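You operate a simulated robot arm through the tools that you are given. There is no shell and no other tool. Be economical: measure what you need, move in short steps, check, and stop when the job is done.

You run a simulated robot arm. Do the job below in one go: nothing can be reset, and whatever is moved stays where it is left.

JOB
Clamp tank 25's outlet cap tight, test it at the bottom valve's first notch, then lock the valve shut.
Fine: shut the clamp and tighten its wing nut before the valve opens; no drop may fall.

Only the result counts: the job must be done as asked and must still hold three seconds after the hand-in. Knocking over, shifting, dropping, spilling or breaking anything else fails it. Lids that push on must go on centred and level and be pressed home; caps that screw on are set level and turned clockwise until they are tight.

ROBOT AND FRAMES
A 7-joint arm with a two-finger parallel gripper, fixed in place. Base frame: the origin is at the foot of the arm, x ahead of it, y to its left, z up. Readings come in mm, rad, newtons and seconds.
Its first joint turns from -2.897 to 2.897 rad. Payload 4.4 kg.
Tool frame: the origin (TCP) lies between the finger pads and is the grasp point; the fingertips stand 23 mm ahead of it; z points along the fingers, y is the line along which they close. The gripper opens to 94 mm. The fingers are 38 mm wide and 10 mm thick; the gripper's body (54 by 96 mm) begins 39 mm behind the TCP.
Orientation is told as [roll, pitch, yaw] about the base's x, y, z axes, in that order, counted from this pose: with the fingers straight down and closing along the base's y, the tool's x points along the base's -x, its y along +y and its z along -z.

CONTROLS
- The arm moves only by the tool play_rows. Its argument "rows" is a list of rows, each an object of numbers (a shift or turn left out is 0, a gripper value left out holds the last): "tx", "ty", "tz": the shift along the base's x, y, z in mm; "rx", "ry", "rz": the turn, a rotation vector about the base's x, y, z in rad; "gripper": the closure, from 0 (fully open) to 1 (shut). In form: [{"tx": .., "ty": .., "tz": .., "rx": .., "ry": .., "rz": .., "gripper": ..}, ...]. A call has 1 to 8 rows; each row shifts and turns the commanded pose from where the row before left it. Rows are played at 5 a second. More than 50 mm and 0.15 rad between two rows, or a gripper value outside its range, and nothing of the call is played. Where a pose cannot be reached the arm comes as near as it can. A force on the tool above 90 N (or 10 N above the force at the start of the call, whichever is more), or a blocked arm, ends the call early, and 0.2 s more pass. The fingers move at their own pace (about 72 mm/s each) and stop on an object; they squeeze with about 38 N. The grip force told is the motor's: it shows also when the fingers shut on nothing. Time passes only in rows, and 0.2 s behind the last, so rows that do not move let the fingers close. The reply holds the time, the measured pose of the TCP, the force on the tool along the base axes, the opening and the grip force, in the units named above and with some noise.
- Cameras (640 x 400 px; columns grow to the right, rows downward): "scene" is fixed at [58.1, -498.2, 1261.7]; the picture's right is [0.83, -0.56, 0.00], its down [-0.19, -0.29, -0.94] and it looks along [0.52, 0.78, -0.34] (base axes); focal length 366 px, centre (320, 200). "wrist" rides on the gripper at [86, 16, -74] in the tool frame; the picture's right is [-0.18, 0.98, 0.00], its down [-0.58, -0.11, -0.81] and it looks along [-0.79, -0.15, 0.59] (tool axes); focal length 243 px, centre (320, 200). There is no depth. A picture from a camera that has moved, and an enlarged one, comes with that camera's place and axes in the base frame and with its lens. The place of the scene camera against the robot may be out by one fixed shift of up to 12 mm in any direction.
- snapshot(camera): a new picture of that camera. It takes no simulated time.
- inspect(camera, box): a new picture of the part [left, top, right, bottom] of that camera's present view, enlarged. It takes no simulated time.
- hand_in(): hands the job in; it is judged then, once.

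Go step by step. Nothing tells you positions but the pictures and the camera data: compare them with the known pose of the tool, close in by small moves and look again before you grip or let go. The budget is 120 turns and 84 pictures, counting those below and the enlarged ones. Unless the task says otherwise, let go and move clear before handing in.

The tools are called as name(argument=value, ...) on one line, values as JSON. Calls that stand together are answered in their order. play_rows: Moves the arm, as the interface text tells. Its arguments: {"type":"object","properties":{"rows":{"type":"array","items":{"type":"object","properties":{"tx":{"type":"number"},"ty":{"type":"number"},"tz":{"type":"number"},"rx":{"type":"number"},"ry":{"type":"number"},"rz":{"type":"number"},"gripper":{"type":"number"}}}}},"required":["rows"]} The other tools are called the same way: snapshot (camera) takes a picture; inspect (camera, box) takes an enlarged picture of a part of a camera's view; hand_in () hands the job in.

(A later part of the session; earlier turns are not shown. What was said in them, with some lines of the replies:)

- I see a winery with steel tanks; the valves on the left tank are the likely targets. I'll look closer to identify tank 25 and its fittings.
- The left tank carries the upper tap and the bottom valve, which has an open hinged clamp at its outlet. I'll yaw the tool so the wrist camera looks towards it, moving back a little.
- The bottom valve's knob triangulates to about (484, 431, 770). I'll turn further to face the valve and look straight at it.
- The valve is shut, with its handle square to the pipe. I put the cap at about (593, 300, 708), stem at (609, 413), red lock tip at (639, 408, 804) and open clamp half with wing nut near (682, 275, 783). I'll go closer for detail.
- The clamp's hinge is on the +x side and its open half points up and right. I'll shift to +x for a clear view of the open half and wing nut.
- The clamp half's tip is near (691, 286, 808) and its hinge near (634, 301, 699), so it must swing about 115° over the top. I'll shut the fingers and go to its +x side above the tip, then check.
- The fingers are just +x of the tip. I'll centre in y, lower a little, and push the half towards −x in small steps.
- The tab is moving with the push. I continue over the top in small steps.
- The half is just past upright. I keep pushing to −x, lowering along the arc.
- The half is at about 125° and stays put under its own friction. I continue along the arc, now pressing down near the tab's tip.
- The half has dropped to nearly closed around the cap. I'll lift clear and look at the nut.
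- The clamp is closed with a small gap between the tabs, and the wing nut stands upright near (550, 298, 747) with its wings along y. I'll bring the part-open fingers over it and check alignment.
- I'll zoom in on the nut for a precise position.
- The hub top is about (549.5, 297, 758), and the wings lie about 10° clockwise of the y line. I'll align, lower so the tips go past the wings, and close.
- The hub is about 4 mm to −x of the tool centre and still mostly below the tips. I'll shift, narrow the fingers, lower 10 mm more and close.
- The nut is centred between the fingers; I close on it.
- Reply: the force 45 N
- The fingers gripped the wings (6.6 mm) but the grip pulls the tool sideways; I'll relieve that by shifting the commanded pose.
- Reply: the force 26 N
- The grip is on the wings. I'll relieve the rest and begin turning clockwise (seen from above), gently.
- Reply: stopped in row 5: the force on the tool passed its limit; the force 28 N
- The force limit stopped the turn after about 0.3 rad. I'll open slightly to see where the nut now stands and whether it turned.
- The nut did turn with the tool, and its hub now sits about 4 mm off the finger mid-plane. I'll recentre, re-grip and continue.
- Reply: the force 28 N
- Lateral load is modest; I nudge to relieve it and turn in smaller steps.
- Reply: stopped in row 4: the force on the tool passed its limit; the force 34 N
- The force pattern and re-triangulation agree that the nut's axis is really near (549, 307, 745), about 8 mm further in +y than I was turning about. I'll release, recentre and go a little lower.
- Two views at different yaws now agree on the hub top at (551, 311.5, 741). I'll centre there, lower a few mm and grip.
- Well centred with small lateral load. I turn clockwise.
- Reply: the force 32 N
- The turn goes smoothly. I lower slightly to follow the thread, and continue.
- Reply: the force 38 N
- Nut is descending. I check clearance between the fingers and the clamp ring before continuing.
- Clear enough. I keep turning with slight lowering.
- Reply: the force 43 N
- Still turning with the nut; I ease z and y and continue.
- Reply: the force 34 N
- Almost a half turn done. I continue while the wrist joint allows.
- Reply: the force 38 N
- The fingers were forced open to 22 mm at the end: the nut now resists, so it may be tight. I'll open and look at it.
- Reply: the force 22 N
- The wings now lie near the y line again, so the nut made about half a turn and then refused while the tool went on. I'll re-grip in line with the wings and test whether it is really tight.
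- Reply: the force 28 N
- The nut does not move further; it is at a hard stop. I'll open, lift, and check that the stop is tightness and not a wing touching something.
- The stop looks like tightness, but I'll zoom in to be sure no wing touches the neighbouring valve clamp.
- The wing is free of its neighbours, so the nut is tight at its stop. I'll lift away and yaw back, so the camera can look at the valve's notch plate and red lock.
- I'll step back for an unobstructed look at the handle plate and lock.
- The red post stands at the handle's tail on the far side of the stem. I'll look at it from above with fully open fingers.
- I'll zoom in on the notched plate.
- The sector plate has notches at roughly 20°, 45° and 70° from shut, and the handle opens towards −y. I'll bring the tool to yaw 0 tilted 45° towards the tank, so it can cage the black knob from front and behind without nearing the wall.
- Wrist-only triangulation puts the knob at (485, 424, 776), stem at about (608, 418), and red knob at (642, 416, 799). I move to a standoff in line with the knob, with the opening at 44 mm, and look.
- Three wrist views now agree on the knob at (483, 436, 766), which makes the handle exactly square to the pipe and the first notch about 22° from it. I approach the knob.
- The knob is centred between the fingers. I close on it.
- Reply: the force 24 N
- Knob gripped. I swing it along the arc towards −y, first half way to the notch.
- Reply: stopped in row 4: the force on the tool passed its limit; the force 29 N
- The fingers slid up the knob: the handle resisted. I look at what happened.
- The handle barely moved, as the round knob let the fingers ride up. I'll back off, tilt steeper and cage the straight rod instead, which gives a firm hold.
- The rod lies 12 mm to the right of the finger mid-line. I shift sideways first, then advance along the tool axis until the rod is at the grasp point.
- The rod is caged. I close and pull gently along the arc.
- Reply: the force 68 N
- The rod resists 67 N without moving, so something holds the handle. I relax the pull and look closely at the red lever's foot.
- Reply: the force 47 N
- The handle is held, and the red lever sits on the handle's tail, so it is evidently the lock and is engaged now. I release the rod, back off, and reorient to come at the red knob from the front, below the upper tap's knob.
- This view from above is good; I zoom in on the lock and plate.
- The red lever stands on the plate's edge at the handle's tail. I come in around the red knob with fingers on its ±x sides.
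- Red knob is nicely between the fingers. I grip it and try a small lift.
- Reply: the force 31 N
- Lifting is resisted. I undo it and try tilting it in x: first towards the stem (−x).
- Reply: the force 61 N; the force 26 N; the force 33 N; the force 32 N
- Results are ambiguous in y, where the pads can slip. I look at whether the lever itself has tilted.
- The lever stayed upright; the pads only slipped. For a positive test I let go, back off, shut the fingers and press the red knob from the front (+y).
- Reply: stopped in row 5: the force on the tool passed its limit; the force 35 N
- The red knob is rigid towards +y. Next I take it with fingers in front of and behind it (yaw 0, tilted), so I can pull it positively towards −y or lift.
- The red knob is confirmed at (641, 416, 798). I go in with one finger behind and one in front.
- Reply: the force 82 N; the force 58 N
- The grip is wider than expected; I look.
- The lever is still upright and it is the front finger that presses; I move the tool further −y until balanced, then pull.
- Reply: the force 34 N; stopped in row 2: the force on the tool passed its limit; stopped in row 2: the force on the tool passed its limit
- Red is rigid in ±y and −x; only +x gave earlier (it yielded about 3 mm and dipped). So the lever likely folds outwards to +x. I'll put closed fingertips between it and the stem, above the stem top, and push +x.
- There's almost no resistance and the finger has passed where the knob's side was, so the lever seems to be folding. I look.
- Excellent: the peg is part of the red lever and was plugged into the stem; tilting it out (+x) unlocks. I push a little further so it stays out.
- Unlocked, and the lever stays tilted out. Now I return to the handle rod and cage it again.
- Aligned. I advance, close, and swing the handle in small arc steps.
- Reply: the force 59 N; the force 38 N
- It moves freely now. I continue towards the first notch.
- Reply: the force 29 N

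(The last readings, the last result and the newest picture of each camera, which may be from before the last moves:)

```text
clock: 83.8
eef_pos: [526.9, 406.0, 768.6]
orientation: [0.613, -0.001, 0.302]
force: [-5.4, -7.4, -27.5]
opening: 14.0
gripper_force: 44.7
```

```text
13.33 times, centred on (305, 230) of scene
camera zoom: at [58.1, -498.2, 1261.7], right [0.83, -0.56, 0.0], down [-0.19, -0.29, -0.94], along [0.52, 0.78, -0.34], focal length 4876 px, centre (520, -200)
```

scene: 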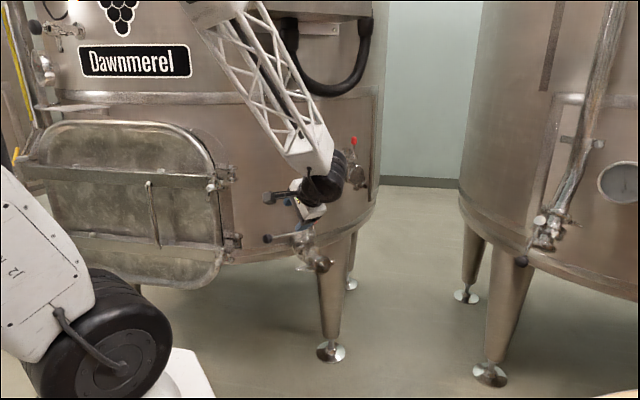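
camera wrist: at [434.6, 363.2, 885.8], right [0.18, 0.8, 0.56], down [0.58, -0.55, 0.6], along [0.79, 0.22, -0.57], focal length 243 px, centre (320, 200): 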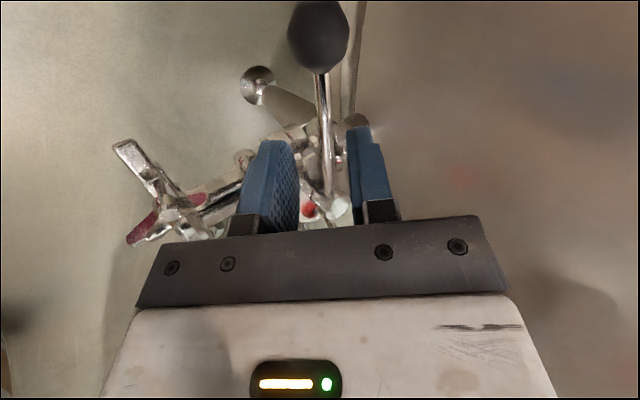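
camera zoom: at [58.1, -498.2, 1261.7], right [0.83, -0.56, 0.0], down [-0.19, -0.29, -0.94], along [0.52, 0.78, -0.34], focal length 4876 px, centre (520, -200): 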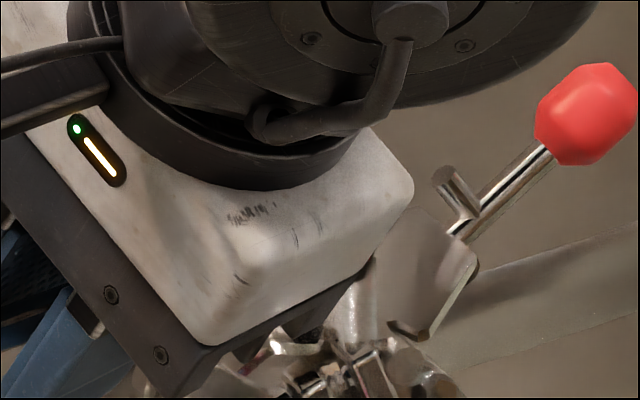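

The handle has moved about 15–16°. I continue to about 22.5°, then release and see whether it rests over the notch.

play_rows(rows=[{"tx": 1.2, "ty": -5.3, "rz": 0.06}, {"tx": 1.4, "ty": -5.3, "rz": 0.06}, {}])

play_rows(rows=[{"gripper": 0.7}, {"gripper": 0.7}, {}])

snapshot(camera="wrist")

```text
clock: 84.7
eef_pos: [530.8, 395.3, 769.4]
orientation: [0.612, 0.0, 0.42]
force: [-24.4, -21.5, -7.6]
opening: 13.7
gripper_force: 45.1
```

```text
clock: 85.5
eef_pos: [530.7, 396.4, 768.5]
orientation: [0.613, 0.0, 0.421]
force: [0.4, 0.3, -0.9]
opening: 28.2
gripper_force: 0.1
```

```text
3 pictures are left
camera wrist: at [464.5, 333.8, 839.6], right [-0.16, 0.81, 0.57], down [0.76, -0.27, 0.6], along [0.63, 0.52, -0.57], focal length 243 px, centre (320, 200)
```

wrist: 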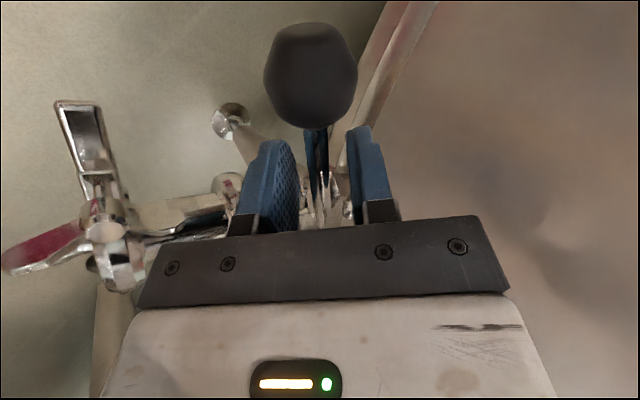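

The knob is at about (485, 385), a rotation of about 22–23°, matching the notch spacing. I nudge 1° more, dwell there for the test with the cap holding, and look for drips.

play_rows(rows=[{"gripper": 1}, {"gripper": 1}, {"tx": 0.4, "ty": -1.3, "rz": 0.015}, {}, {}, {}, {}, {}])

inspect(camera="scene", box=[280, 215, 350, 290])

```text
clock: 87.2
eef_pos: [532.6, 393.6, 768.8]
orientation: [0.613, -0.001, 0.435]
force: [15.6, -12.7, -7.1]
opening: 13.3
gripper_force: 44.9
```

```text
5.33 times, centred on (315, 252) of scene
camera zoom: at [58.1, -498.2, 1261.7], right [0.83, -0.56, 0.0], down [-0.19, -0.29, -0.94], along [0.52, 0.78, -0.34], focal length 1951 px, centre (347, -80)
```

zoom: 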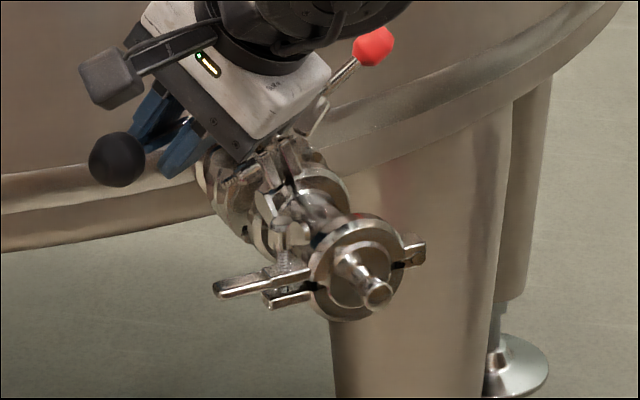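

No drops. I swing the handle back to shut along the reverse arc.

play_rows(rows=[{"tx": -2, "ty": 4.3, "rz": -0.055}, {"tx": -1.8, "ty": 4.3, "rz": -0.055}, {"tx": -1.5, "ty": 4.3, "rz": -0.055}, {"tx": -1.2, "ty": 4.3, "rz": -0.055}, {"tx": -0.8, "ty": 4.3, "rz": -0.055}, {"tx": -0.5, "ty": 4.3, "rz": -0.055}, {"ty": 4.3, "rz": -0.055}])

play_rows(rows=[{"ty": 2.5, "rz": -0.03}, {"ty": 1.5, "rz": -0.02}, {"ty": 1}])

```text
clock: 88.8
eef_pos: [521.8, 424.5, 769.1]
orientation: [0.613, 0.003, 0.05]
force: [-3.1, -26.5, 2.4]
opening: 13.2
gripper_force: 44.9
```

```text
clock: 89.7
eef_pos: [522.8, 428.8, 768.5]
orientation: [0.611, -0.001, 0.0]
force: [-2.2, -43.6, 7.2]
opening: 13.0
gripper_force: 45.1
```

It's back at its stop (428.8, as at the start). I press 1.5 mm more, then release and retreat, heading for the red lever's +x side.

play_rows(rows=[{"ty": 1.5}, {}, {"ty": -1.5}, {"gripper": 0.7}, {"gripper": 0.7}, {"ty": -17, "tz": 25}, {"ty": -20, "tz": 28}, {"ty": -20, "tz": 28}])

```text
clock: 91.5
eef_pos: [521.8, 373.0, 850.7]
orientation: [0.612, 0.002, 0.0]
force: [-1.1, -0.6, -0.5]
opening: 28.2
gripper_force: 0.1
```

Next I go around to the +x side of the red lever with closed fingers, to push it upright again.

play_rows(rows=[{"ty": -20, "tz": 15, "tx": 20, "gripper": 1}, {"ty": -20, "tz": 15, "tx": 30, "rx": 0.06}, {"tx": 45, "rx": 0.06}, {"tx": 45, "rx": 0.06}, {"tx": 45, "rx": 0.07}, {"tx": 8, "ty": 15, "tz": -15}, {"ty": 20, "tz": -20}])

play_rows(rows=[{"ty": 20, "tz": -22}, {"ty": 17, "tz": -21}])

snapshot(camera="wrist")

```text
clock: 93.0
eef_pos: [716.0, 367.5, 845.0]
orientation: [0.864, 0.0, 0.001]
force: [0.7, 0.0, 0.1]
opening: 0.0
gripper_force: 37.5
```

```text
clock: 93.7
eef_pos: [714.6, 402.3, 803.6]
orientation: [0.864, 0.001, -0.001]
force: [0.3, 0.2, 0.4]
opening: 0.1
gripper_force: 37.9
```

```text
1 pictures are left
camera wrist: at [628.1, 356.7, 865.0], right [0.18, 0.64, 0.75], down [0.58, -0.68, 0.44], along [0.79, 0.35, -0.5], focal length 243 px, centre (320, 200)
```

wrist: 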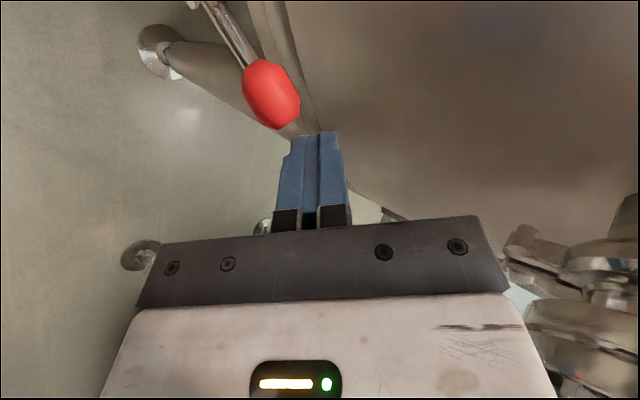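

The lever has dropped to nearly horizontal, with the red at about (684, 416, 769). I'll flatten the tool, slide closed fingers under it, and lift it back round to upright.

play_rows(rows=[{"ty": -30}, {"ty": -25, "rx": 0.12}, {"rx": 0.13, "tx": -8, "tz": -14}, {"tx": -8.5, "tz": -14}, {"ty": 16, "tz": -8}, {"ty": 15, "tz": -7}, {"ty": 14, "tz": -7}])

```text
clock: 95.2
eef_pos: [700.1, 396.1, 754.2]
orientation: [1.113, -0.001, 0.001]
force: [0.6, 0.4, 1.1]
opening: 0.0
gripper_force: 38.2
```

In position under the lever without contact. I lift, then curve towards −x.

play_rows(rows=[{"tz": 6}, {"tz": 6}, {"tz": 6}, {"tz": 6}, {"tx": -3, "tz": 6}, {"tx": -4, "tz": 6}])

```text
clock: 96.7
eef_pos: [691.5, 394.0, 787.3]
orientation: [1.113, 0.0, 0.001]
force: [0.8, 0.1, 0.0]
opening: 0.0
gripper_force: 37.9
```

Continue the curve to upright, watching for the stop.

play_rows(rows=[{"tx": -5, "tz": 5, "ty": 2}, {"tx": -5, "tz": 4, "ty": 2}, {"tx": -4, "tz": 3, "ty": 2}, {"tx": -4, "tz": 2}, {"tx": -2}, {"tx": -2}, {"tx": -2}])

```text
clock: 98.2
eef_pos: [668.8, 401.4, 801.0]
orientation: [1.113, 0.0, 0.0]
force: [10.3, 1.5, -3.5]
opening: 0.0
gripper_force: 38.3
```

There's contact right where the upright lever should be. I press it home.

play_rows(rows=[{"tx": -1.5}, {"tx": -1.5}])

play_rows(rows=[{"tx": -1.5}, {"tx": -1}])

```text
clock: 98.8
eef_pos: [668.4, 399.9, 802.7]
orientation: [1.113, -0.001, -0.001]
force: [45.9, -7.0, -5.5]
opening: 0.0
gripper_force: 38.0
```

```text
clock: 99.4
eef_pos: [667.2, 400.3, 805.5]
orientation: [1.112, -0.004, -0.004]
force: [34.0, -4.1, -3.7]
opening: 0.0
gripper_force: 38.0
stopped in row 2: the force on the tool passed its limit (the readings are from after the stop); the commanded pose is now the measured one
```

Rigid at exactly its original upright position, so the peg is seated in the stem. I back off clear and use the last picture to verify.

play_rows(rows=[{"tx": 8}, {"tx": 14}, {"ty": -30, "tz": 10}, {"ty": -40, "tz": 20}, {"ty": -40, "tz": 25}, {"ty": -45, "tz": 30}, {"ty": -45, "tz": 30, "tx": 20}])

play_rows(rows=[{"tx": 45, "tz": 25}, {"tx": 45, "tz": 25}, {"tx": 30}])

inspect(camera="scene", box=[260, 200, 350, 290])

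```text
refused: row 6 steps farther than a row can; nothing moved
```

```text
refused: row 1 steps farther than a row can; nothing moved
```

```text
4.44 times, centred on (305, 245) of scene
camera zoom: at [58.1, -498.2, 1261.7], right [0.83, -0.56, 0.0], down [-0.19, -0.29, -0.94], along [0.52, 0.78, -0.34], focal length 1626 px, centre (387, 0)
```

zoom: 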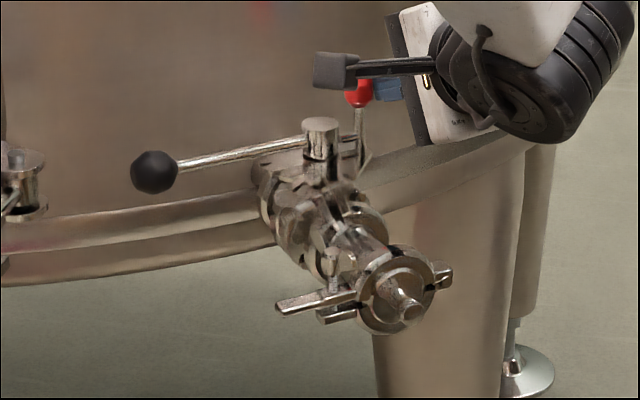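

The moves were refused for a step too long, but the picture shows what I need: handle shut, lever upright with its peg in the stem, clamp closed. I retreat with shorter steps.

play_rows(rows=[{"tx": 8}, {"tx": 14}, {"ty": -30, "tz": 10}, {"ty": -40, "tz": 20}, {"ty": -40, "tz": 20}, {"ty": -40, "tz": 20}, {"ty": -35, "tz": 20}])

```text
clock: 101.0
eef_pos: [684.2, 213.8, 890.1]
orientation: [1.112, -0.001, -0.003]
force: [0.2, -0.1, -0.7]
opening: 0.2
gripper_force: 37.7
```

The arm is clear and nothing is in contact, so I hand in.

hand_in()

```text
The job is handed in.
```

I did the job in the order you asked and handed it in. I have not seen the judge's result.

- **Clamp:** I swung the clamp shut over the outlet cap. I turned the wing nut clockwise about half a turn until it would not go further. I took that as tight, although some thread still showed between the nut and the clamp.
- **Test:** The valve was locked when I started, with the red lever's peg plugged into the stem. I folded the lever out, opened the handle about 23° to the first notch, and held it there for about two seconds. No drop was visible in the picture I took then. I judged the notch from the plate's spacing, because the gripper hid the plate.
- **Lock:** I brought the handle back to its stop and pushed the red lever upright until it went rigid. My last picture shows the handle shut, the lever upright and the clamp closed.

I saw no tank number in any picture. I worked on the bottom valve of the tank marked "Dawnmerel", because it was the one I saw with an open clamp at its outlet.
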